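You operate a simulated robot arm through the tools that you are given. There is no shell and no other tool. Be economical: measure what you need, move in short steps, check, and stop when the job is done.

Carry out the task below with a simulated robot arm. There is one attempt and no reset: what you move stays moved.

JOB
Put the probe away and close up the chiller.
Fine: probe in its holder, port covered, low rack in, door latched, vent closed.

Only the result counts: the job must be done as asked and must still hold three seconds after the hand-in. Knocking over, shifting, dropping, spilling or breaking anything else fails it.

ROBOT AND FRAMES
A 6-joint arm with a two-finger parallel gripper on a trunk, on a base that drives. Base frame: it is fixed to the floor where the robot stands at the start and does not move with it; the origin is under the middle of the robot, x ahead of it, y to its left, z up; the surface under the hand at the start is at about z = 42. Lengths are in cm, angles in degrees, forces in N, time in s.
With the tool pointing down near the work surface it reaches from about 18 to 60 cm from the robot's upright axis, wherever it stands. Its first joint turns from -166.0 to 166.0 degrees. Places, roughly: chiller door [50, 50, 70]; door latch [40, 80, 100]; low rack [40, 0, 40]; port cover [50, -10, 130]; probe holder [70, 10, 120]; vent slider [20, -20, 120]. Payload 3.91 kg.
Tool frame: the origin (TCP) lies between the finger pads and is the grasp point; the fingertips stand 3 cm ahead of it; z points along the fingers, y is the line along which they close. Largest opening 11 cm; finger width 2, thickness 1; the body of the gripper, 4.8 by 11.2 cm, starts 5.5 cm behind the TCP.
Orientation is that of the tool frame in the base frame, as a unit quaternion [w, x, y, z]. With the fingers straight down and closing along the base's y, the tool's x points along the base's -x, its y along +y and its z along -z.

CONTROLS
- The arm moves only by the tool move_arm. Its argument "increments" is a list of rows, each a list of 7 numbers: the shift along the tool's x, y, z in units of 300 mm (1.0 is 300 mm), then the turn, a rotation vector about the tool's x, y, z in units of 60 degrees (1.0 is 60 degrees), then the finger opening in cm, from 0 to 11. In form: [[dx, dy, dz, rx, ry, rz, jaw], ...]. A call has 1 to 12 rows; each row is the pose to reach, as a shift and turn from the pose commanded when the call began, along the tool's axes at that moment. A call with a number of a shift or a turn outside -1 to 1 is refused whole. Each row takes 0.2 s and may step no farther than 5 cm and 8.6 degrees from the row before; otherwise, or with a gripper value out of range, the whole call is refused. Where a pose cannot be reached the arm comes as near as it can. A force on the tool above 70 N (or 10 N above the force at the start of the call, whichever is more), or a blocked arm, ends the call early, and 0.2 s more pass. The fingers move at their own pace (about 4.5 cm/s each) and stop on an object; they squeeze with about 38 N. The grip force told is the motor's: it shows also when the fingers shut on nothing. Time passes only in rows, and 0.2 s behind the last, so rows that repeat a pose let the fingers close. It gives the time, the measured TCP pose, the force on the tool (base axes), the opening and the grip force at its end, in the units of the frame above (readings bear some noise), with the torque about the TCP (base axes, N m) and any sound that the robot's microphone picked up.
- Cameras (640 x 400 px; columns grow to the right, rows downward): "scene" is now at [0.49, 17.21, 156.1]; the picture's right is [0.26, -0.97, 0.00], its down [-0.78, -0.21, -0.59] and it looks along [0.57, 0.15, -0.81] (base axes); focal length 214 px, centre (320, 200). "wrist" rides on the gripper at [7.1, 2.2, -10.7] in the tool frame; the picture's right is [-0.29, 0.96, 0.00], its down [-0.76, -0.23, -0.61] and it looks along [-0.58, -0.18, 0.79] (tool axes); focal length 243 px, centre (320, 200). There is no depth. A picture from a camera that has moved, and an enlarged one, comes with that camera's place and axes in the base frame and with its lens. The place of the scene camera against the robot may be out by one fixed shift of up to 1.8 cm in any direction.
- get_image(camera): a new picture of that camera. It takes no simulated time.
- lift_body(by): slides the trunk up (or, below 0, down) by that many cm; the arm and the scene camera ride with it, the base frame stays. It gives what a move gives, with no picture.
- base_move(legs): drives the robot by 1 to 6 legs, each [ahead, left, turn to the left] in cm, cm and degrees, along the robot's own axes; the way and the turn of a leg run together, so that a leg with both is an arc; at most 150 cm and 180 degrees a leg. The arm and the cameras ride along, it lands a little off, and it stops where it bumps. It gives what a move gives.
- aim_head(pan, tilt): turns the head with the scene camera to pan (to the left, within 86 degrees either way) and tilt (down, from -29 to 69), counted from straight ahead of the robot. It gives what a move gives.
- zoom(camera, box): a new picture of the part [left, top, right, bottom] of that camera's present view, enlarged. It takes no simulated time.
- finish_job(): hands the job in; it is judged then, once.

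Go step by step. Nothing tells you exact positions but the pictures and the camera data: compare them with the known pose of the tool, close in by small moves and look again before you grip or let go. The budget is 120 turns and 82 pictures, counting those below and the enlarged ones. Unless the task says otherwise, let go and move clear before handing in, and close with one line.

The tools are called after "Call:" as name(argument=value, ...) on one line, values as JSON. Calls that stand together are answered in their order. move_arm: Moves the arm, as the interface text tells. Its arguments: {"type":"object","properties":{"increments":{"type":"array","items":{"type":"array","items":{"type":"number"}}}},"required":["increments"]} The other tools are called the same way: lift_body (by) slides the trunk up or down; base_move (legs) drives the base; aim_head (pan, tilt) turns the head that bears the scene camera; get_image (camera) takes a picture; zoom (camera, box) takes an enlarged picture of a part of a camera's view; finish_job () hands the job in.

At the start:

```text
t: 0.0
ee_pos: [41.62, 23.79, 99.96]
orientation: [0.0, 0.0, 1.0, 0.0]
contact_force: [-0.5, 0.0, 1.0]
torque: [-0.01, -0.01, -0.02]
gripper_width: 11.01
grasp_force: 0.1
trunk travel left (down, up): [-52.5, 6.5]
robot x, y, heading: [-0.07, -0.27, 0.2]
head pan, tilt: [14.8, 54.0]
```

scene: 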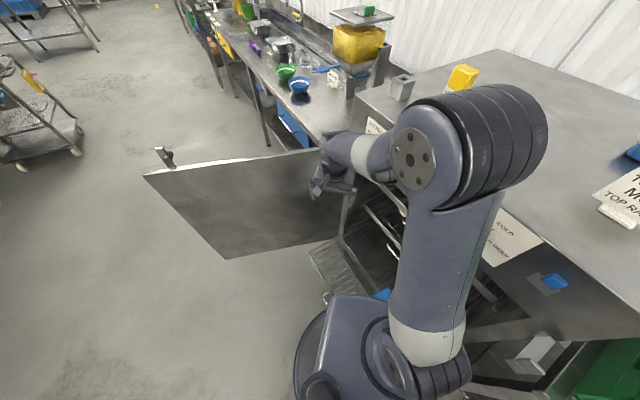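
wrist: 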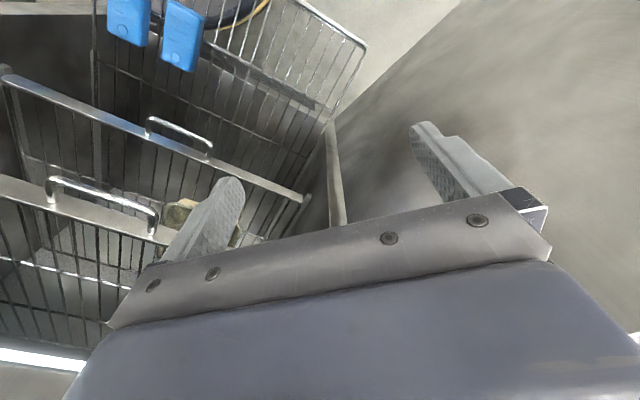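

I see the chiller ahead with its door swung open on the left, and the arm in front. I'll look around with the head before moving anything.

Call:
aim_head(pan=-20, tilt=40)

Call:
get_image(camera="scene")

Call:
aim_head(pan=30, tilt=40)

Call:
get_image(camera="scene")

```text
t: 1.0
ee_pos: [41.54, 23.75, 100.05]
orientation: [0.0, 0.0, 1.0, 0.0]
contact_force: [0.5, 0.0, -0.8]
torque: [0.04, 0.02, -0.01]
gripper_width: 11.02
grasp_force: 0.1
trunk travel left (down, up): [-52.5, 6.5]
robot x, y, heading: [0.12, -0.28, -0.2]
head pan, tilt: [-20.0, 40.0]
```

```text
79 pictures are left
camera scene: at [1.41, 12.43, 158.04], right [-0.34, -0.94, 0.0], down [-0.6, 0.22, -0.77], along [0.72, -0.26, -0.64], focal length 214 px, centre (320, 200)
```

scene: 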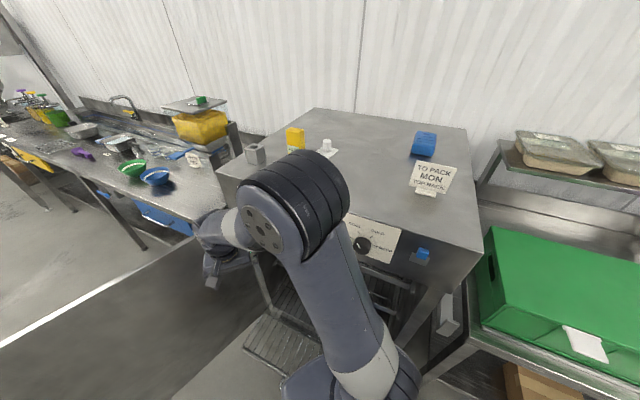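

```text
t: 2.2
ee_pos: [41.5, 23.81, 99.97]
orientation: [-0.001, 0.001, 1.0, 0.001]
contact_force: [0.1, 1.0, 0.5]
torque: [0.0, -0.03, -0.05]
gripper_width: 11.01
grasp_force: 0.0
trunk travel left (down, up): [-52.5, 6.5]
robot x, y, heading: [0.13, 0.06, 0.2]
head pan, tilt: [30.0, 40.0]
```

```text
78 pictures are left
camera scene: at [0.78, 19.58, 158.04], right [0.5, -0.87, 0.0], down [-0.56, -0.32, -0.77], along [0.66, 0.38, -0.64], focal length 214 px, centre (320, 200)
```

scene: 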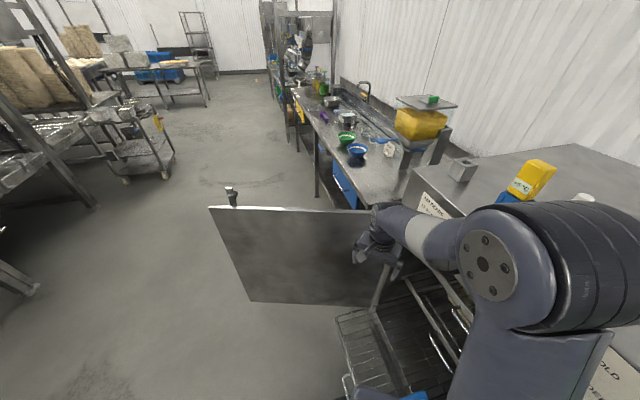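

The probe (yellow), holder (grey box), white thing and vent (blue) seem to be on the top and front. I'll zoom in on them.

Call:
zoom(camera="scene", box=[400, 140, 640, 290])

Call:
aim_head(pan=-20, tilt=40)

Call:
zoom(camera="scene", box=[220, 100, 380, 200])

Call:
zoom(camera="scene", box=[320, 180, 480, 280])

```text
2.67 times, centred on (520, 215) of scene
camera zoom: at [0.78, 19.58, 158.04], right [0.5, -0.87, 0.0], down [-0.56, -0.32, -0.77], along [0.66, 0.38, -0.64], focal length 572 px, centre (-213, 160)
```

zoom: 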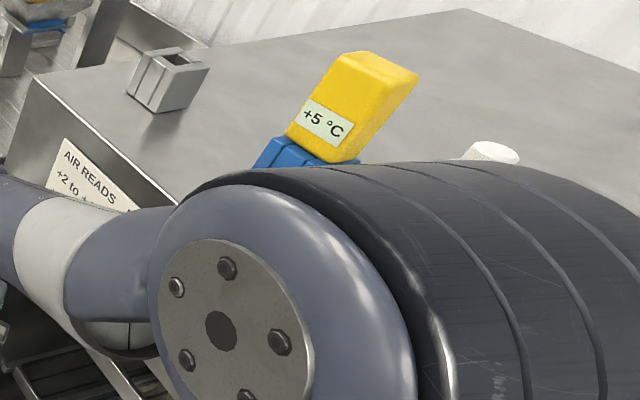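

```text
t: 3.4
ee_pos: [41.45, 23.73, 99.94]
orientation: [0.0, 0.001, 1.0, 0.0]
contact_force: [0.2, 0.1, -0.3]
torque: [-0.01, -0.03, 0.0]
gripper_width: 11.0
grasp_force: 0.1
trunk travel left (down, up): [-52.5, 6.5]
robot x, y, heading: [-0.18, 0.05, -0.1]
head pan, tilt: [-20.0, 40.0]
```

```text
4.00 times, centred on (300, 150) of scene
camera zoom: at [1.41, 12.43, 158.04], right [-0.34, -0.94, 0.0], down [-0.6, 0.22, -0.77], along [0.72, -0.26, -0.64], focal length 858 px, centre (400, 400)
```

zoom: 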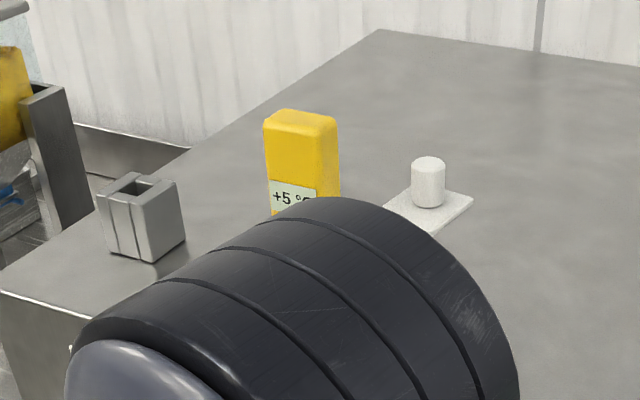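

```text
4.00 times, centred on (400, 230) of scene
camera zoom: at [1.41, 12.43, 158.04], right [-0.34, -0.94, 0.0], down [-0.6, 0.22, -0.77], along [0.72, -0.26, -0.64], focal length 858 px, centre (0, 80)
```

zoom: 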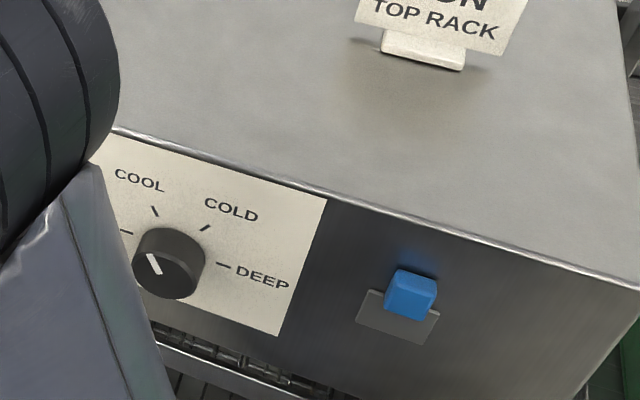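

The white knobbed plate is the port cover, the yellow thing is the probe in the blue port, and the blue tab on the front is the vent. I raise the trunk and hand clear, going up in front of the chiller.

Call:
lift_body(by=6.5)

Call:
move_arm(increments=[[0.1, 0, 0, 0, 0, 0, 11], [0.15, 0, -0.1, 0, 0, 0, 11], [0.15, 0, -0.25, 0, 0, 0, 11], [0.15, 0, -0.4, 0, 0, 0, 11], [0.15, 0, -0.55, 0, 0, 0, 11], [0.15, 0, -0.7, 0, 0, 0, 11], [0.15, 0, -0.85, 0, 0, 0, 11], [0.15, 0, -1, 0, 0, 0, 11]])

Call:
get_image(camera="wrist")

Call:
get_image(camera="scene")

```text
t: 4.4
ee_pos: [41.55, 23.78, 106.44]
orientation: [0.0, 0.0, 1.0, 0.0]
contact_force: [-0.2, 0.6, -0.7]
torque: [-0.03, 0.02, 0.02]
gripper_width: 11.02
grasp_force: 0.0
trunk travel left (down, up): [-59.0, 0.0]
robot x, y, heading: [0.2, -0.1, -0.1]
head pan, tilt: [-20.0, 40.0]
```

```text
t: 6.2
ee_pos: [37.04, 23.52, 136.42]
orientation: [0.0, 0.0, 1.0, 0.0]
contact_force: [0.4, 0.9, -0.6]
torque: [0.0, -0.01, -0.03]
gripper_width: 10.99
grasp_force: 0.1
trunk travel left (down, up): [-59.0, 0.0]
robot x, y, heading: [0.16, -0.11, 0.0]
head pan, tilt: [-20.0, 40.0]
```

```text
74 pictures are left
camera wrist: at [29.93, 25.67, 147.16], right [0.29, 0.96, 0.0], down [0.76, -0.23, 0.61], along [0.58, -0.18, -0.79], focal length 243 px, centre (320, 200)
```

wrist: 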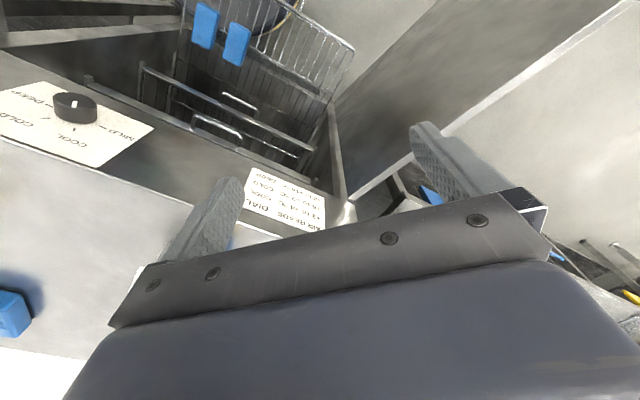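

```text
73 pictures are left
camera scene: at [1.4, 12.42, 164.54], right [-0.34, -0.94, 0.0], down [-0.6, 0.22, -0.77], along [0.72, -0.26, -0.64], focal length 214 px, centre (320, 200)
```

scene: 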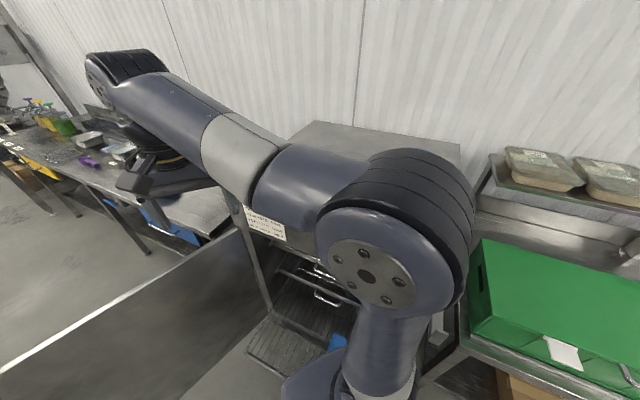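

The card is only a dial table. The arm blocks the scene view, so I swing the hand left to look at the chiller top.

Call:
move_arm(increments=[[0.1, 0.1, 0, 0, 0, 0, 11], [0.2, 0.2, 0, 0, 0, 0, 11], [0.3, 0.3, 0, 0, 0, 0, 11], [0.4, 0.4, 0, 0, 0, 0, 11], [0.5, 0.5, 0, 0, 0, 0, 11], [0.6, 0.6, 0, 0, 0, 0, 11], [0.75, 0.65, 0, 0, 0, 0, 11], [0.9, 0.7, 0, 0, 0, 0, 11], [1.0, 0.75, 0, 0, 0, 0, 11]])

Call:
aim_head(pan=-5, tilt=45)

Call:
get_image(camera="scene")

```text
t: 8.2
ee_pos: [6.9, 46.13, 136.18]
orientation: [0.0, 0.0, 1.0, 0.0]
contact_force: [0.5, -0.3, 0.0]
torque: [-0.02, -0.02, -0.01]
gripper_width: 11.0
grasp_force: 0.0
trunk travel left (down, up): [-59.0, 0.0]
robot x, y, heading: [0.22, -0.04, 0.2]
head pan, tilt: [-20.0, 40.0]
```

```text
t: 9.0
ee_pos: [7.05, 46.08, 136.13]
orientation: [0.0, -0.001, 1.0, 0.0]
contact_force: [0.3, 0.4, 0.3]
torque: [0.01, -0.01, -0.01]
gripper_width: 11.01
grasp_force: 0.2
trunk travel left (down, up): [-59.0, 0.0]
robot x, y, heading: [-0.2, -0.18, -0.2]
head pan, tilt: [-5.0, 45.0]
```

```text
72 pictures are left
camera scene: at [1.51, 14.62, 163.82], right [-0.09, -1.0, 0.0], down [-0.7, 0.06, -0.71], along [0.7, -0.06, -0.71], focal length 214 px, centre (320, 200)
```

scene: 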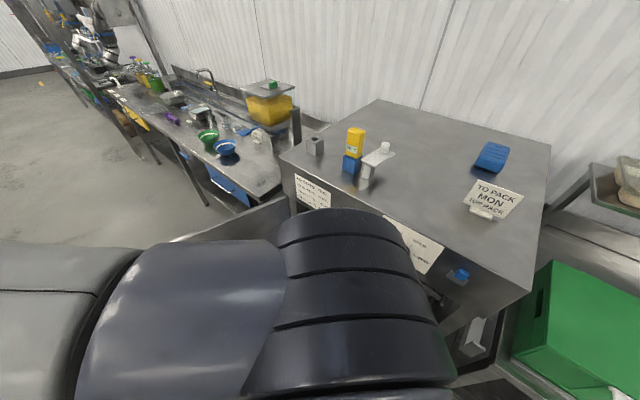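

Call:
zoom(camera="scene", box=[280, 110, 440, 210])

Call:
zoom(camera="scene", box=[400, 200, 560, 300])

```text
4.00 times, centred on (360, 160) of scene
camera zoom: at [1.51, 14.62, 163.82], right [-0.09, -1.0, 0.0], down [-0.7, 0.06, -0.71], along [0.7, -0.06, -0.71], focal length 858 px, centre (160, 360)
```

zoom: 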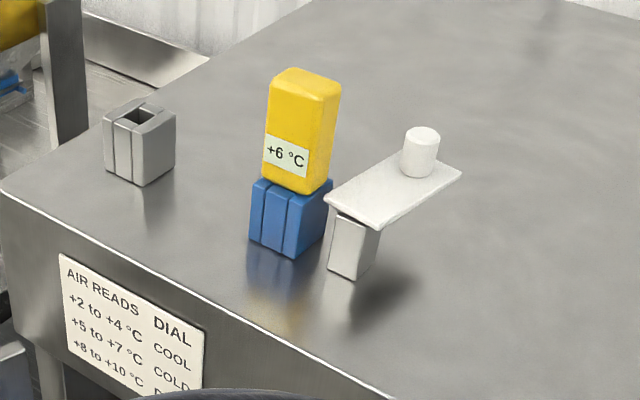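

```text
4.00 times, centred on (480, 250) of scene
camera zoom: at [1.51, 14.62, 163.82], right [-0.09, -1.0, 0.0], down [-0.7, 0.06, -0.71], along [0.7, -0.06, -0.71], focal length 858 px, centre (-320, 0)
```

zoom: 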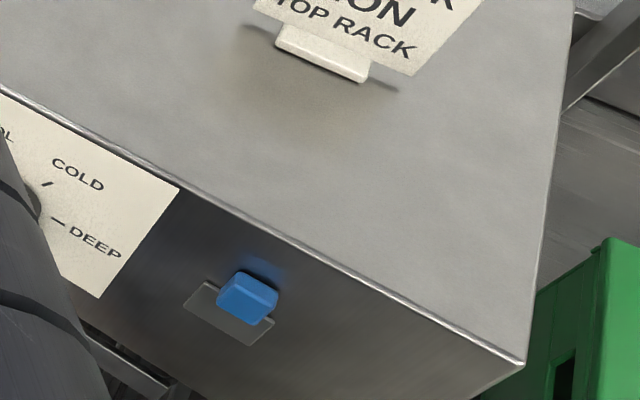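

Chiller is turned about 45°, top at z≈124.5; probe near (53,1), holder near (63,11), cover on a pivot post beside the port. The holder is a bit far, so I'll look down at the low rack and floor before shifting the base.

Call:
aim_head(pan=15, tilt=69)

Call:
get_image(camera="scene")

Call:
get_image(camera="wrist")

```text
t: 9.9
ee_pos: [7.02, 46.13, 136.09]
orientation: [0.001, 0.001, 1.0, 0.0]
contact_force: [-0.3, 0.3, 0.8]
torque: [0.01, -0.03, -0.01]
gripper_width: 10.99
grasp_force: 0.0
trunk travel left (down, up): [-59.0, 0.0]
robot x, y, heading: [0.37, -0.15, -0.4]
head pan, tilt: [15.0, 68.8]
```

```text
69 pictures are left
camera scene: at [-1.18, 16.78, 160.93], right [0.26, -0.97, 0.0], down [-0.9, -0.24, -0.36], along [0.35, 0.09, -0.93], focal length 214 px, centre (320, 200)
```

scene: 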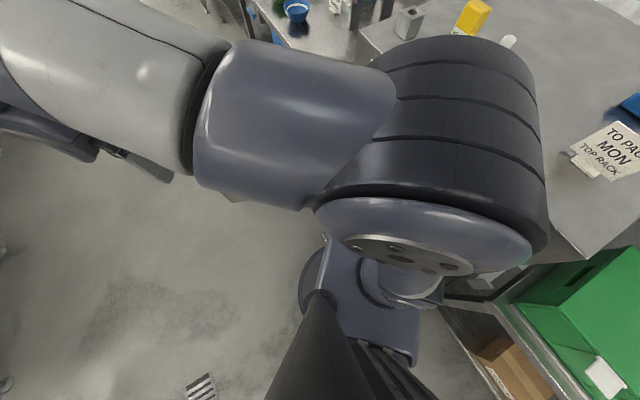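

```text
68 pictures are left
camera wrist: at [-0.1, 48.26, 146.88], right [0.29, 0.96, 0.0], down [0.76, -0.23, 0.61], along [0.58, -0.18, -0.79], focal length 243 px, centre (320, 200)
```

wrist: 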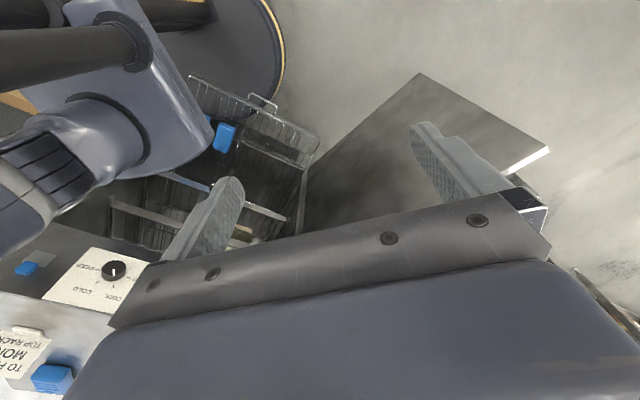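

The low rack is pulled out right beside my column, so I'll do the top from here first. I turn the hand 45° to match the chiller and bring it above the probe, testing the reach.

Call:
move_arm(increments=[[0, 0, -0.1, 0, 0, -0.125, 11], [0, 0, -0.25, 0, 0, -0.25, 11], [0, 0, -0.4, 0, 0, -0.375, 11], [-0.1, -0.08, -0.4, 0, 0, -0.5, 11], [-0.2, -0.16, -0.4, 0, 0, -0.625, 11], [-0.32, -0.25, -0.4, 0, 0, -0.75, 11], [-0.44, -0.34, -0.4, 0, 0, -0.75, 11], [-0.56, -0.43, -0.4, 0, 0, -0.75, 11], [-0.67, -0.53, -0.4, 0, 0, -0.75, 11], [-0.75, -0.64, -0.4, 0, 0, -0.75, 11], [-0.83, -0.75, -0.4, 0, 0, -0.75, 11]])

Call:
aim_head(pan=0, tilt=40)

Call:
get_image(camera="scene")

Call:
get_image(camera="wrist")

```text
t: 12.3
ee_pos: [31.69, 23.94, 142.58]
orientation: [0.004, -0.382, 0.924, 0.001]
contact_force: [0.0, 0.4, 0.1]
torque: [-0.04, -0.01, -0.02]
gripper_width: 11.01
grasp_force: 0.1
out of reach, approached as far as the arm can: row 2, 3, 4, 5, 6, 7, 8, 9, 10, 11
trunk travel left (down, up): [-59.0, 0.0]
robot x, y, heading: [-0.1, 0.23, 0.1]
head pan, tilt: [15.0, 68.8]
```

```text
t: 13.2
ee_pos: [31.71, 23.96, 142.79]
orientation: [0.003, -0.382, 0.924, 0.002]
contact_force: [0.1, 1.2, 0.1]
torque: [0.0, 0.03, -0.02]
gripper_width: 11.01
grasp_force: 0.0
trunk travel left (down, up): [-59.0, 0.0]
robot x, y, heading: [0.17, -0.0, 0.0]
head pan, tilt: [0.0, 40.0]
```

```text
67 pictures are left
camera scene: at [1.91, 15.33, 164.53], right [0.0, -1.0, 0.0], down [-0.64, 0.0, -0.77], along [0.77, 0.0, -0.64], focal length 214 px, centre (320, 200)
```

scene: 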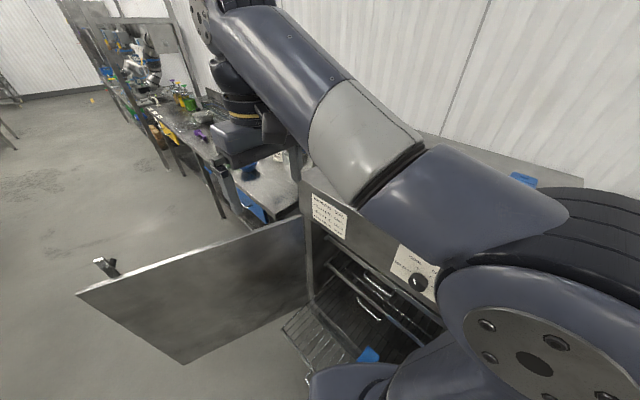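

```text
66 pictures are left
camera wrist: at [25.02, 20.42, 153.35], right [-0.47, 0.88, 0.0], down [0.7, 0.37, 0.61], along [0.54, 0.29, -0.79], focal length 243 px, centre (320, 200)
```

wrist: 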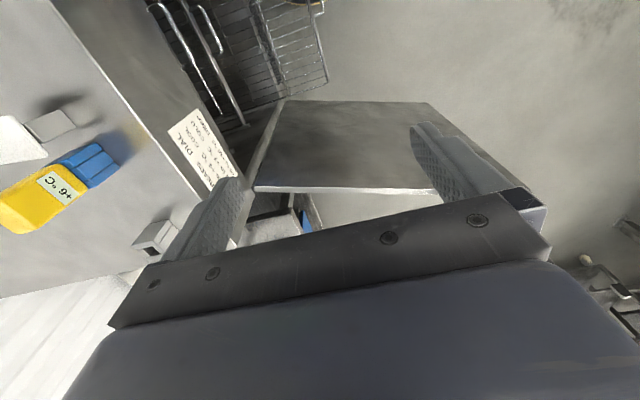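

Straight-down reach tops out at z≈142 here, so I'll use a level tool pointing into the chiller (along −n, i.e. (0.7,−0.7)), camera on top. First the roll, then the pitch.

Call:
move_arm(increments=[[0, 0, 0.02, 0, 0, -0.136, 11], [0, 0, 0.05, 0, 0, -0.272, 11], [0, 0, 0.08, 0, 0, -0.409, 11], [0, 0, 0.08, 0, 0, -0.545, 11], [0, 0, 0.08, 0, 0, -0.682, 11], [0, 0, 0.08, 0, 0, -0.818, 11], [0, 0, 0.08, 0, 0, -0.955, 11], [0, 0, 0.08, 0, 0, -1.0, 11]])

Call:
move_arm(increments=[[0, 0, 0, 0, 0, -0.136, 11], [0, 0, 0, 0, 0, -0.272, 11], [0, 0, 0, 0, 0, -0.409, 11], [0, 0, 0, 0, 0, -0.5, 11]])

Call:
move_arm(increments=[[0, 0, 0, 0, 0.13, 0, 11], [0, 0, 0, 0, 0.26, 0, 11], [0, 0, 0, 0, 0.39, 0, 11], [0, 0, 0, 0, 0.52, 0, 11], [0, 0, 0, 0, 0.65, 0, 11], [0, 0, 0, 0, 0.78, 0, 11], [0, 0, 0, 0, 0.91, 0, 11], [0, 0, 0, 0, 1.0, 0, 11]])

```text
t: 15.0
ee_pos: [31.37, 24.05, 140.33]
orientation: [0.0, 0.794, -0.608, 0.0]
contact_force: [-0.4, -0.1, -0.5]
torque: [0.0, 0.01, -0.01]
gripper_width: 11.0
grasp_force: 0.0
trunk travel left (down, up): [-59.0, 0.0]
robot x, y, heading: [0.17, -0.14, -0.1]
head pan, tilt: [0.0, 40.0]
```

```text
t: 16.0
ee_pos: [31.2, 23.99, 140.33]
orientation: [0.0, 0.924, -0.382, 0.0]
contact_force: [-0.1, 0.1, 0.2]
torque: [0.01, 0.0, -0.02]
gripper_width: 10.99
grasp_force: 0.0
trunk travel left (down, up): [-59.0, 0.0]
robot x, y, heading: [0.16, 0.08, 0.1]
head pan, tilt: [0.0, 40.0]
```

```text
t: 17.8
ee_pos: [31.17, 24.14, 140.32]
orientation: [0.192, 0.8, -0.331, 0.463]
contact_force: [0.6, 0.5, -0.1]
torque: [0.02, 0.01, 0.0]
gripper_width: 11.03
grasp_force: 0.1
trunk travel left (down, up): [-59.0, 0.0]
robot x, y, heading: [0.21, -0.21, 0.0]
head pan, tilt: [0.0, 40.0]
```

Call:
move_arm(increments=[[0, 0, 0, 0, 0.13, 0, 11], [0, 0, 0, 0, 0.26, 0, 11], [0, 0, 0, 0, 0.39, 0, 11], [0, 0, 0, 0, 0.5, 0, 11]])

Call:
get_image(camera="wrist")

Call:
get_image(camera="scene")

```text
t: 18.8
ee_pos: [33.35, 23.13, 139.99]
orientation: [0.27, 0.653, -0.27, 0.654]
contact_force: [-0.3, -0.3, -0.2]
torque: [-0.03, -0.01, 0.02]
gripper_width: 11.01
grasp_force: 0.0
out of reach, approached as far as the arm can: row 2, 3, 4
trunk travel left (down, up): [-59.0, 0.0]
robot x, y, heading: [-0.03, -0.0, 0.0]
head pan, tilt: [0.0, 40.0]
```

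```text
65 pictures are left
camera wrist: at [24.34, 29.24, 147.09], right [-0.67, -0.68, -0.29], down [-0.27, 0.59, -0.76], along [0.69, -0.43, -0.58], focal length 243 px, centre (320, 200)
```

wrist: 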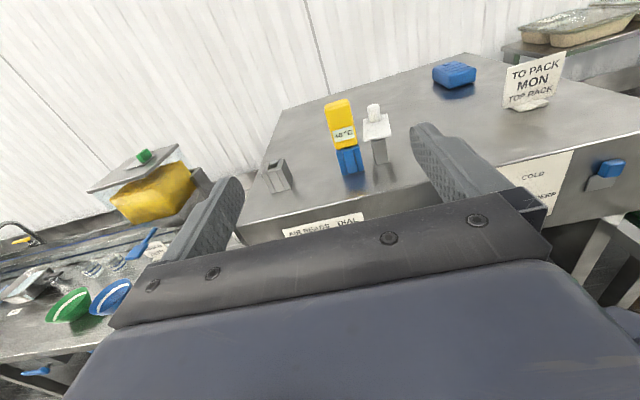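

```text
64 pictures are left
camera scene: at [1.92, 15.34, 164.54], right [0.0, -1.0, 0.0], down [-0.64, 0.0, -0.77], along [0.77, 0.0, -0.64], focal length 214 px, centre (320, 200)
```

scene: 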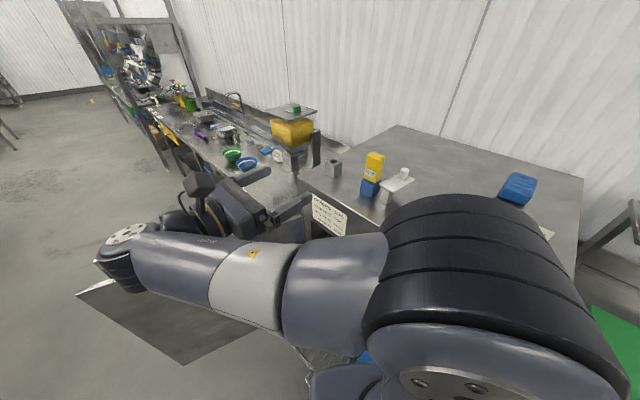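

Level tool works and the wrist camera sees everything. I zoom to triangulate the probe, holder and cover.

Call:
zoom(camera="wrist", box=[250, 90, 410, 190])

Call:
zoom(camera="scene", box=[300, 130, 460, 230])

```text
4.00 times, centred on (330, 140) of wrist
camera zoom: at [24.34, 29.24, 147.09], right [-0.67, -0.68, -0.29], down [-0.27, 0.59, -0.76], along [0.69, -0.43, -0.58], focal length 970 px, centre (280, 440)
```

zoom: 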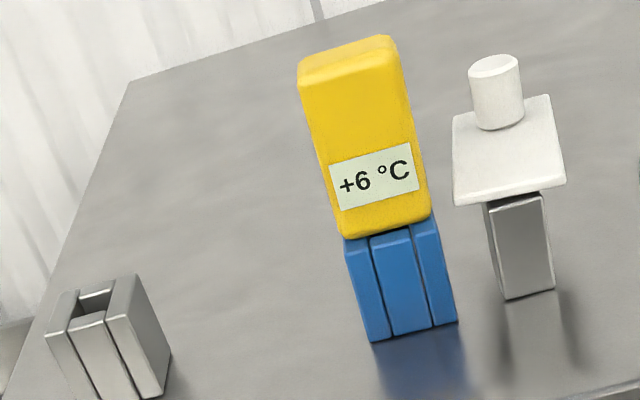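

```text
4.00 times, centred on (380, 180) of scene
camera zoom: at [1.92, 15.34, 164.54], right [0.0, -1.0, 0.0], down [-0.64, 0.0, -0.77], along [0.77, 0.0, -0.64], focal length 858 px, centre (80, 280)
```

zoom: 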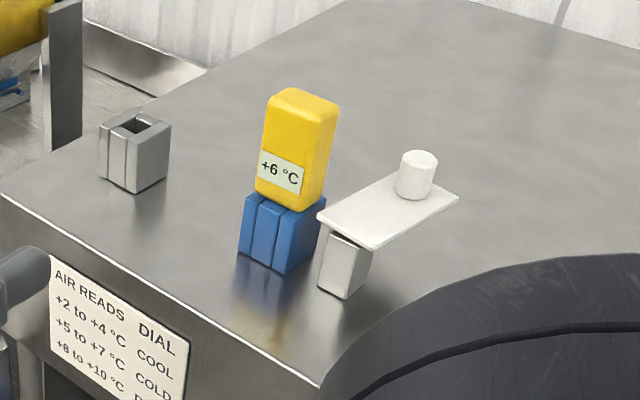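

Estimates from both cameras differ slightly in height, so I'll close in along the tool axis and re-measure with the wrist camera.

Call:
move_arm(increments=[[0, 0, 0.12, 0, 0, 0, 11], [0, 0, 0.25, 0, 0, 0, 11], [0, 0, 0.37, 0, 0, 0, 11], [0, 0, 0.5, 0, 0, 0, 11]])

Call:
get_image(camera="wrist")

```text
t: 19.8
ee_pos: [43.99, 12.79, 139.85]
orientation: [0.271, 0.653, -0.271, 0.653]
contact_force: [-0.6, -0.2, 0.1]
torque: [-0.03, 0.0, -0.02]
gripper_width: 11.0
grasp_force: 0.0
trunk travel left (down, up): [-59.0, 0.0]
robot x, y, heading: [0.16, 0.18, -0.1]
head pan, tilt: [0.0, 40.0]
```

```text
61 pictures are left
camera wrist: at [34.85, 18.81, 146.93], right [-0.68, -0.68, -0.29], down [-0.27, 0.59, -0.76], along [0.69, -0.44, -0.58], focal length 243 px, centre (320, 200)
```

wrist: 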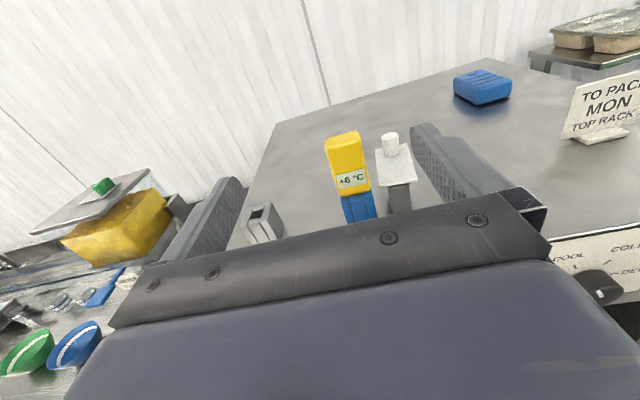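

Call:
zoom(camera="wrist", box=[240, 125, 420, 237])

```text
3.56 times, centred on (330, 181) of wrist
camera zoom: at [34.85, 18.81, 146.93], right [-0.68, -0.68, -0.29], down [-0.27, 0.59, -0.76], along [0.69, -0.44, -0.58], focal length 863 px, centre (284, 268)
```

zoom: 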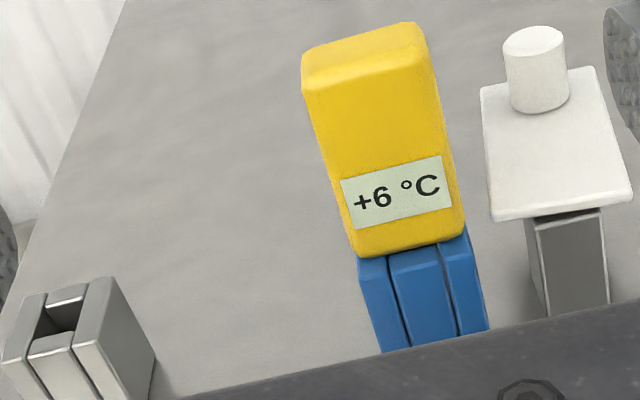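

Measured with wrist parallax (u up, v along the front e, w into the chiller): yellow handle u 127–135, v≈−38.9, w≈38–40. I line up in front of it with jaws narrowed to 7.5.

Call:
move_arm(increments=[[-0.1, 0.02, 0, 0, 0, 0, 9], [-0.2, 0.042, 0, 0, 0, 0, 7.5], [-0.28, 0.042, 0.1, 0, 0, 0, 7.5], [-0.28, 0.042, 0.2, 0, 0, 0, 7.5], [-0.28, 0.042, 0.265, 0, 0, 0, 7.5]])

Call:
get_image(camera="wrist")

Call:
zoom(camera="scene", box=[300, 110, 460, 210])

```text
t: 21.0
ee_pos: [48.4, 6.26, 131.34]
orientation: [0.269, 0.654, -0.27, 0.654]
contact_force: [-0.2, 0.2, -0.3]
torque: [0.02, 0.02, 0.01]
gripper_width: 7.5
grasp_force: 0.1
trunk travel left (down, up): [-59.0, 0.0]
robot x, y, heading: [-0.0, 0.13, 0.0]
head pan, tilt: [0.0, 40.0]
```

```text
59 pictures are left
camera wrist: at [39.43, 12.3, 138.54], right [-0.68, -0.68, -0.29], down [-0.27, 0.59, -0.76], along [0.69, -0.44, -0.58], focal length 243 px, centre (320, 200)
```

wrist: 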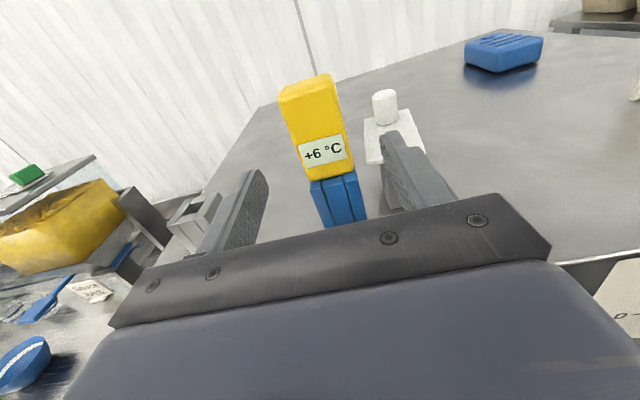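

```text
4.00 times, centred on (380, 160) of scene
camera zoom: at [1.91, 15.31, 164.54], right [0.0, -1.0, 0.0], down [-0.64, 0.0, -0.77], along [0.77, 0.0, -0.64], focal length 858 px, centre (80, 360)
```

zoom: 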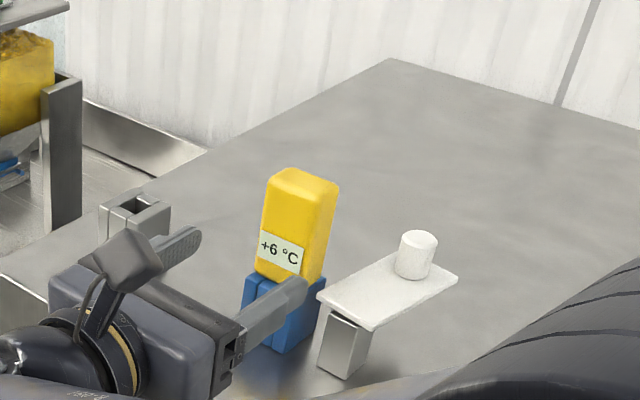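

Aligned within 0.4 cm. I move forward around the handle and close.

Call:
move_arm(increments=[[0, -0.012, 0.1, 0, 0, 0, 7.5], [0, -0.012, 0.2, 0, 0, 0, 7.5], [0, -0.012, 0.3, 0, 0, 0, 7.5]])

Call:
get_image(camera="wrist")

```text
t: 21.8
ee_pos: [55.28, -0.04, 131.43]
orientation: [0.27, 0.653, -0.27, 0.653]
contact_force: [-0.3, -0.8, -0.8]
torque: [-0.03, -0.02, -0.01]
gripper_width: 7.49
grasp_force: 0.1
trunk travel left (down, up): [-59.0, 0.0]
robot x, y, heading: [0.18, -0.25, -0.0]
head pan, tilt: [0.0, 40.0]
```

```text
57 pictures are left
camera wrist: at [46.2, 5.95, 138.54], right [-0.68, -0.68, -0.29], down [-0.27, 0.59, -0.76], along [0.69, -0.44, -0.58], focal length 243 px, centre (320, 200)
```

wrist: 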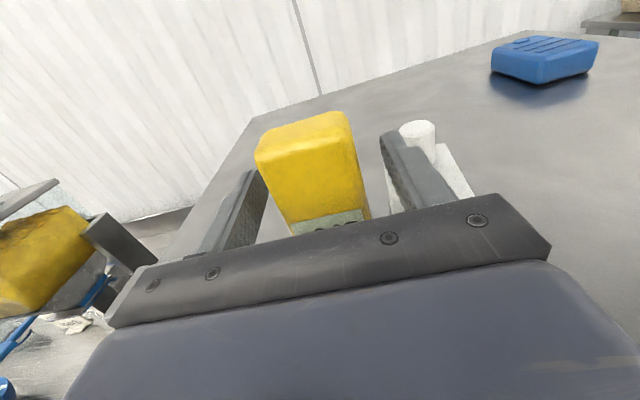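

Call:
move_arm(increments=[[0, 0, 0, 0, 0, 0, 5], [0, 0, 0, 0, 0, 0, 3], [0, 0, 0, 0, 0, 0, 2], [0, 0, 0, 0, 0, 0, 2], [0, 0, 0, 0, 0, 0, 2]])

Call:
move_arm(increments=[[0.03, 0, 0, 0, 0, 0, 2], [0.06, 0, 0, 0, 0, 0, 2], [0.1, 0, 0, 0, 0, 0, 2]])

Call:
zoom(camera="scene", box=[300, 110, 460, 210])

```text
t: 23.0
ee_pos: [55.23, -0.04, 131.33]
orientation: [0.27, 0.653, -0.27, 0.653]
contact_force: [-0.1, 0.1, 1.1]
torque: [-0.04, 0.02, 0.02]
gripper_width: 4.32
grasp_force: 38.1
trunk travel left (down, up): [-59.0, 0.0]
robot x, y, heading: [-0.33, 0.08, -0.1]
head pan, tilt: [0.0, 40.0]
```

```text
t: 23.8
ee_pos: [55.21, -0.09, 134.36]
orientation: [0.271, 0.653, -0.271, 0.653]
contact_force: [0.3, 0.9, -0.2]
torque: [0.02, -0.02, 0.01]
gripper_width: 4.34
grasp_force: 37.7
trunk travel left (down, up): [-59.0, 0.0]
robot x, y, heading: [0.27, -0.26, 0.2]
head pan, tilt: [0.0, 40.0]
```

```text
4.00 times, centred on (380, 160) of scene
camera zoom: at [1.91, 15.32, 164.54], right [0.0, -1.0, 0.0], down [-0.64, 0.0, -0.77], along [0.77, 0.0, -0.64], focal length 858 px, centre (80, 360)
```

zoom: 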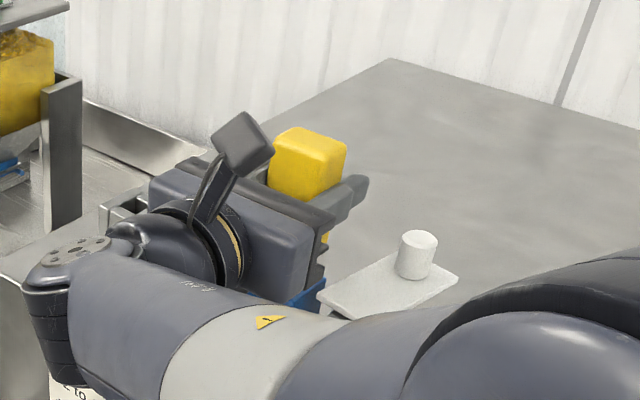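

Call:
move_arm(increments=[[0.1, 0, 0, 0, 0, 0, 2], [0.2, 0, 0, 0, 0, 0, 2], [0.3, 0, 0, 0, 0, 0, 2]])

Call:
get_image(camera="scene")

Call:
get_image(camera="wrist")

```text
t: 24.6
ee_pos: [55.27, 0.06, 143.42]
orientation: [0.271, 0.654, -0.27, 0.653]
contact_force: [0.0, -0.2, -1.7]
torque: [-0.01, -0.01, 0.0]
gripper_width: 4.33
grasp_force: 37.8
trunk travel left (down, up): [-59.0, 0.0]
robot x, y, heading: [0.07, 0.01, 0.1]
head pan, tilt: [0.0, 40.0]
```

```text
55 pictures are left
camera scene: at [1.92, 15.33, 164.54], right [0.0, -1.0, 0.0], down [-0.64, 0.0, -0.77], along [0.77, 0.0, -0.64], focal length 214 px, centre (320, 200)
```

scene: 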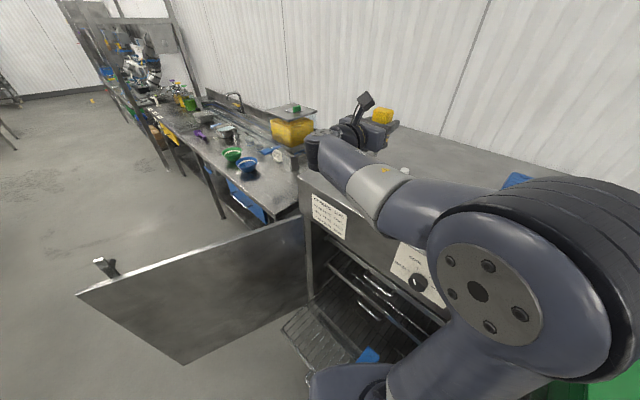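

```text
54 pictures are left
camera wrist: at [46.11, 6.1, 150.59], right [-0.68, -0.68, -0.29], down [-0.27, 0.59, -0.76], along [0.69, -0.44, -0.58], focal length 243 px, centre (320, 200)
```

wrist: 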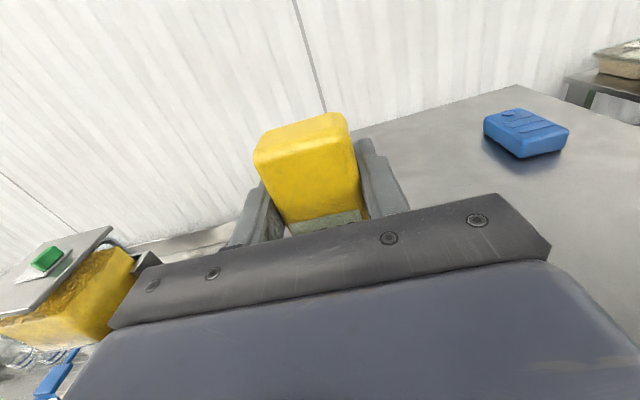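

The probe is out. By both cameras the holder sits 15.5 cm along −e from the port in the same row, same height; I carry it over there high and look.

Call:
move_arm(increments=[[0, -0.1, 0, 0, 0, 0, 2], [0, -0.22, 0, 0, 0, 0, 2], [0, -0.34, 0, 0, 0, 0, 2], [0, -0.45, 0, 0, 0, 0, 2], [0, -0.517, 0.003, 0, 0, 0, 2]])

Call:
zoom(camera="scene", box=[280, 70, 440, 170])

Call:
get_image(camera="wrist")

```text
t: 25.8
ee_pos: [66.33, 11.01, 143.68]
orientation: [0.27, 0.653, -0.27, 0.653]
contact_force: [-0.1, -0.2, -1.1]
torque: [0.01, -0.01, 0.0]
gripper_width: 4.35
grasp_force: 38.1
trunk travel left (down, up): [-59.0, 0.0]
robot x, y, heading: [0.06, -0.02, -0.1]
head pan, tilt: [0.0, 40.0]
```

```text
4.00 times, centred on (360, 120) of scene
camera zoom: at [1.95, 15.36, 164.54], right [0.0, -1.0, 0.0], down [-0.64, 0.0, -0.77], along [0.77, 0.0, -0.64], focal length 858 px, centre (160, 520)
```

zoom: 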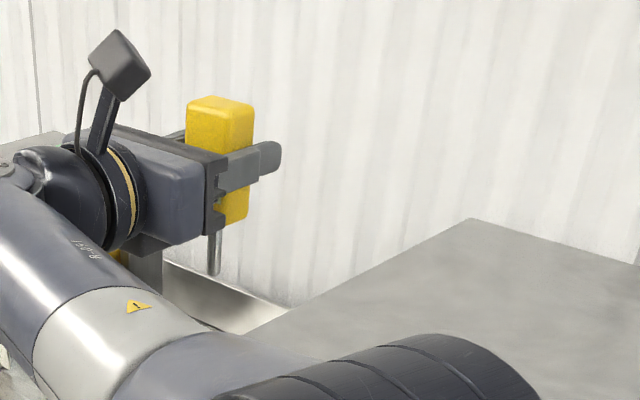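

```text
52 pictures are left
camera wrist: at [57.28, 17.03, 150.73], right [-0.68, -0.68, -0.29], down [-0.27, 0.59, -0.76], along [0.69, -0.44, -0.58], focal length 243 px, centre (320, 200)
```

wrist: 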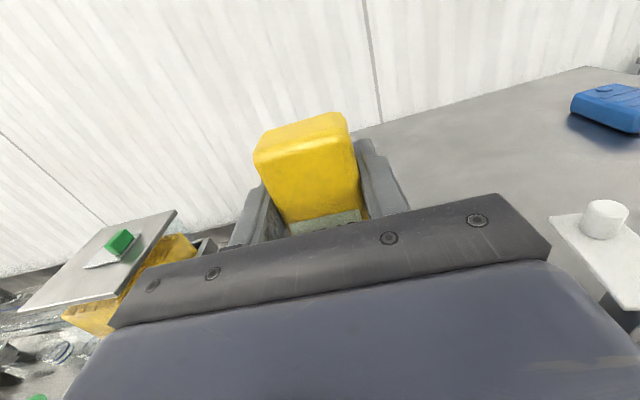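

Stem is thin and ~5 cm long. I lower in small steps while watching the force.

Call:
move_arm(increments=[[-0.07, 0, 0, 0, 0, 0, 2], [-0.14, 0, 0, 0, 0, 0, 2], [-0.2, 0, 0, 0, 0, 0, 2]])

Call:
zoom(camera="scene", box=[280, 90, 440, 190])

```text
t: 26.6
ee_pos: [66.3, 10.83, 137.6]
orientation: [0.271, 0.653, -0.27, 0.653]
contact_force: [-0.1, 0.8, -1.3]
torque: [0.04, -0.03, -0.04]
gripper_width: 4.32
grasp_force: 38.0
trunk travel left (down, up): [-59.0, 0.0]
robot x, y, heading: [-0.24, 0.13, -0.1]
head pan, tilt: [0.0, 40.0]
```

```text
4.00 times, centred on (360, 140) of scene
camera zoom: at [1.93, 15.34, 164.54], right [0.0, -1.0, 0.0], down [-0.64, 0.0, -0.77], along [0.77, 0.0, -0.64], focal length 858 px, centre (160, 440)
```

zoom: 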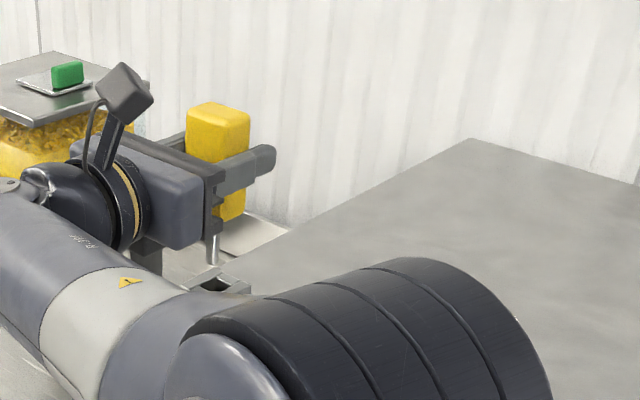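

The holder top is just visible under the stem; closer look.

Call:
zoom(camera="scene", box=[315, 135, 355, 170])

```text
11.43 times, centred on (335, 152) of scene
camera zoom: at [1.93, 15.34, 164.54], right [0.0, -1.0, 0.0], down [-0.64, 0.0, -0.77], along [0.77, 0.0, -0.64], focal length 2451 px, centre (149, 743)
```

zoom: 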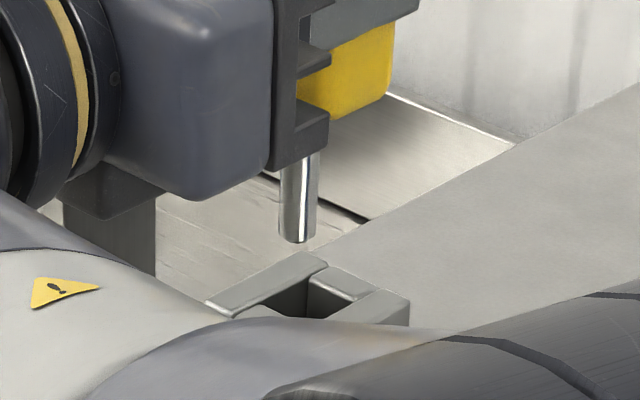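

Stem looks ~0.35 cm too far to +y. I correct and lower 1 cm, then look again.

Call:
move_arm(increments=[[0, 0.008, 0.008, 0, 0, 0, 2], [-0.033, 0.008, 0.008, 0, 0, 0, 2]])

Call:
zoom(camera="scene", box=[315, 135, 355, 170])

```text
t: 27.2
ee_pos: [66.35, 10.62, 136.55]
orientation: [0.271, 0.654, -0.271, 0.653]
contact_force: [-0.5, 0.5, -1.4]
torque: [0.0, 0.02, 0.03]
gripper_width: 4.32
grasp_force: 38.2
trunk travel left (down, up): [-59.0, 0.0]
robot x, y, heading: [0.08, -0.19, 0.0]
head pan, tilt: [0.0, 40.0]
```

```text
11.43 times, centred on (335, 152) of scene
camera zoom: at [1.94, 15.33, 164.54], right [0.0, -1.0, 0.0], down [-0.64, 0.0, -0.77], along [0.77, 0.0, -0.64], focal length 2451 px, centre (149, 743)
```

zoom: 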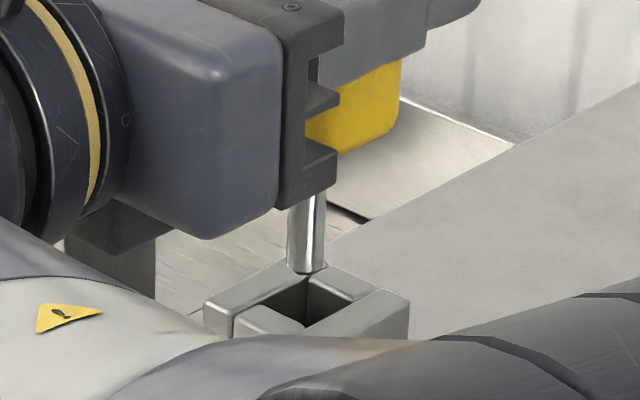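

Call:
move_arm(increments=[[-0.01, 0, 0, 0, 0, 0, 2], [-0.02, 0, 0, 0, 0, 0, 2]])

Call:
zoom(camera="scene", box=[315, 135, 355, 170])

```text
t: 27.8
ee_pos: [66.32, 10.42, 135.9]
orientation: [0.271, 0.653, -0.271, 0.653]
contact_force: [-0.9, 0.7, -0.9]
torque: [0.01, 0.0, 0.01]
gripper_width: 4.32
grasp_force: 37.7
trunk travel left (down, up): [-59.0, 0.0]
robot x, y, heading: [-0.15, -0.16, -0.0]
head pan, tilt: [0.0, 40.0]
```

```text
11.43 times, centred on (335, 152) of scene
camera zoom: at [1.94, 15.34, 164.54], right [0.0, -1.0, 0.0], down [-0.64, 0.0, -0.77], along [0.77, 0.0, -0.64], focal length 2451 px, centre (149, 743)
```

zoom: 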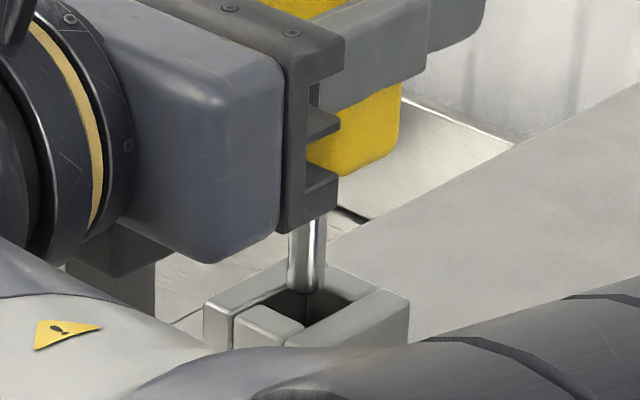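

Call:
move_arm(increments=[[0, 0.007, -0.007, 0, 0, 0, 2], [-0.01, 0.007, -0.007, 0, 0, 0, 2], [-0.02, 0.007, -0.007, 0, 0, 0, 2]])

Call:
zoom(camera="scene", box=[315, 135, 355, 170])

```text
t: 28.6
ee_pos: [66.07, 10.4, 135.38]
orientation: [0.271, 0.653, -0.271, 0.653]
contact_force: [0.3, -0.4, -1.4]
torque: [0.02, 0.02, 0.01]
gripper_width: 4.33
grasp_force: 38.2
trunk travel left (down, up): [-59.0, 0.0]
robot x, y, heading: [-0.02, -0.33, -0.1]
head pan, tilt: [0.0, 40.0]
```

```text
11.43 times, centred on (335, 152) of scene
camera zoom: at [1.93, 15.33, 164.54], right [0.0, -1.0, 0.0], down [-0.64, 0.0, -0.77], along [0.77, 0.0, -0.64], focal length 2451 px, centre (149, 743)
```

zoom: 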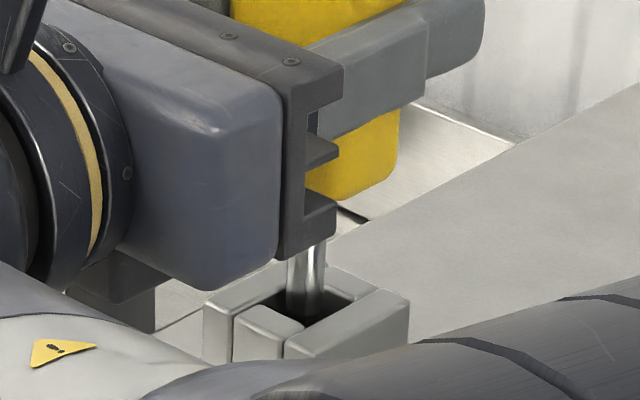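

The stem is entering the cavity with no contact. Continuing down to the seat.

Call:
move_arm(increments=[[-0.03, 0, 0, 0, 0, 0, 2], [-0.06, 0, 0, 0, 0, 0, 2], [-0.09, 0, 0, 0, 0, 0, 2], [-0.115, 0, 0, 0, 0, 0, 2]])

Call:
zoom(camera="scene", box=[300, 120, 380, 180])

```text
t: 29.6
ee_pos: [66.14, 10.47, 131.85]
orientation: [0.272, 0.653, -0.272, 0.653]
contact_force: [-0.8, -0.6, -0.2]
torque: [0.02, -0.01, 0.0]
gripper_width: 4.33
grasp_force: 37.9
trunk travel left (down, up): [-59.0, 0.0]
robot x, y, heading: [-0.07, 0.06, -0.1]
head pan, tilt: [0.0, 40.0]
```

```text
6.67 times, centred on (340, 150) of scene
camera zoom: at [1.93, 15.33, 164.54], right [0.0, -1.0, 0.0], down [-0.64, 0.0, -0.77], along [0.77, 0.0, -0.64], focal length 1430 px, centre (187, 533)
```

zoom: 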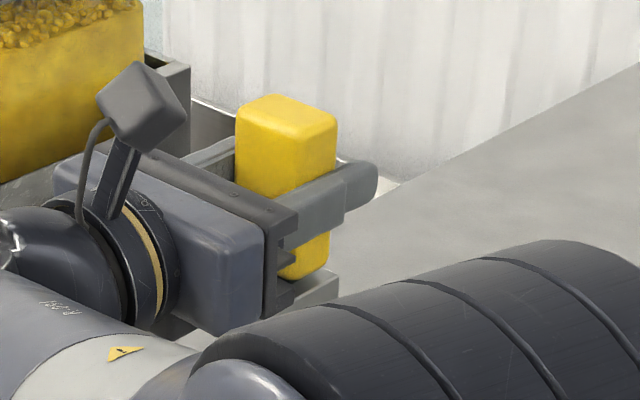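

Nearly seated; lowering the last half centimetre until it touches.

Call:
move_arm(increments=[[-0.008, 0, 0, 0, 0, 0, 2], [-0.014, 0, 0, 0, 0, 0, 2], [-0.018, 0, 0, 0, 0, 0, 2]])

```text
t: 30.4
ee_pos: [66.08, 10.36, 131.56]
orientation: [0.27, 0.652, -0.27, 0.654]
contact_force: [1.1, -0.1, 3.1]
torque: [-0.06, 0.06, 0.03]
gripper_width: 4.36
grasp_force: 38.0
trunk travel left (down, up): [-59.0, 0.0]
robot x, y, heading: [-0.03, -0.39, -0.0]
head pan, tilt: [0.0, 40.0]
```

Seated (upward force appears). I release and back out straight.

Call:
move_arm(increments=[[0, 0, 0, 0, 0, 0, 5], [0, 0, 0, 0, 0, 0, 7], [0, 0, -0.1, 0, 0, 0, 7], [0, 0, -0.22, 0, 0, 0, 7], [0, 0, -0.34, 0, 0, 0, 7], [0.1, 0, -0.45, 0, 0, 0, 7], [0.25, 0, -0.5, 0, 0, 0, 7]])

Call:
get_image(camera="wrist")

```text
t: 32.0
ee_pos: [55.35, 21.11, 139.22]
orientation: [0.27, 0.653, -0.271, 0.653]
contact_force: [-1.2, -0.1, -0.1]
torque: [0.04, 0.03, 0.02]
gripper_width: 6.98
grasp_force: 0.0
trunk travel left (down, up): [-59.0, 0.0]
robot x, y, heading: [0.19, 0.03, -0.4]
head pan, tilt: [0.0, 40.0]
```

```text
45 pictures are left
camera wrist: at [46.3, 27.09, 146.23], right [-0.68, -0.68, -0.29], down [-0.27, 0.59, -0.76], along [0.69, -0.44, -0.58], focal length 243 px, centre (320, 200)
```

wrist: 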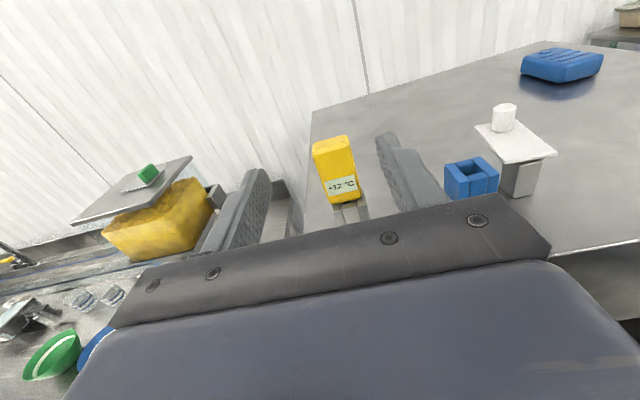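

Probe is in its holder. Next the cover: I move sideways to face the post and knob and measure them.

Call:
move_arm(increments=[[0, 0.12, 0, 0, 0, 0, 7], [0, 0.25, 0, 0, 0, 0, 7], [0, 0.38, 0, 0, 0, 0, 7], [0, 0.51, 0, 0, 0, 0, 6], [0, 0.62, 0, 0, 0, 0, 6], [0, 0.7, 0, 0, 0, 0, 6]])

Call:
zoom(camera="wrist", box=[240, 100, 400, 200])

```text
t: 33.4
ee_pos: [40.72, 6.16, 139.03]
orientation: [0.271, 0.653, -0.272, 0.653]
contact_force: [-0.9, -0.5, 0.6]
torque: [-0.01, 0.01, -0.01]
gripper_width: 6.02
grasp_force: 0.0
trunk travel left (down, up): [-59.0, 0.0]
robot x, y, heading: [-0.22, -0.15, 0.2]
head pan, tilt: [0.0, 40.0]
```

```text
4.00 times, centred on (320, 150) of wrist
camera zoom: at [31.68, 12.19, 146.16], right [-0.68, -0.68, -0.29], down [-0.27, 0.59, -0.76], along [0.69, -0.44, -0.58], focal length 970 px, centre (320, 400)
```

zoom: 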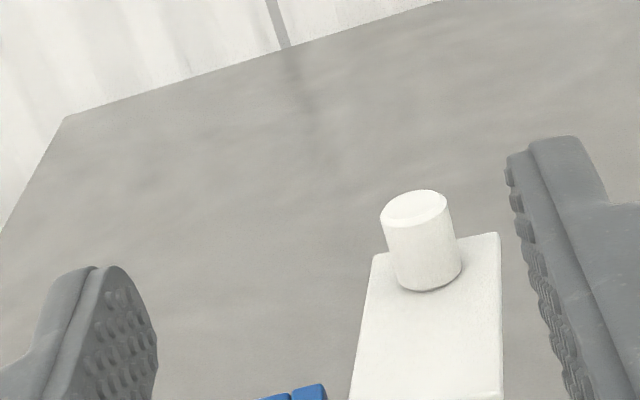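

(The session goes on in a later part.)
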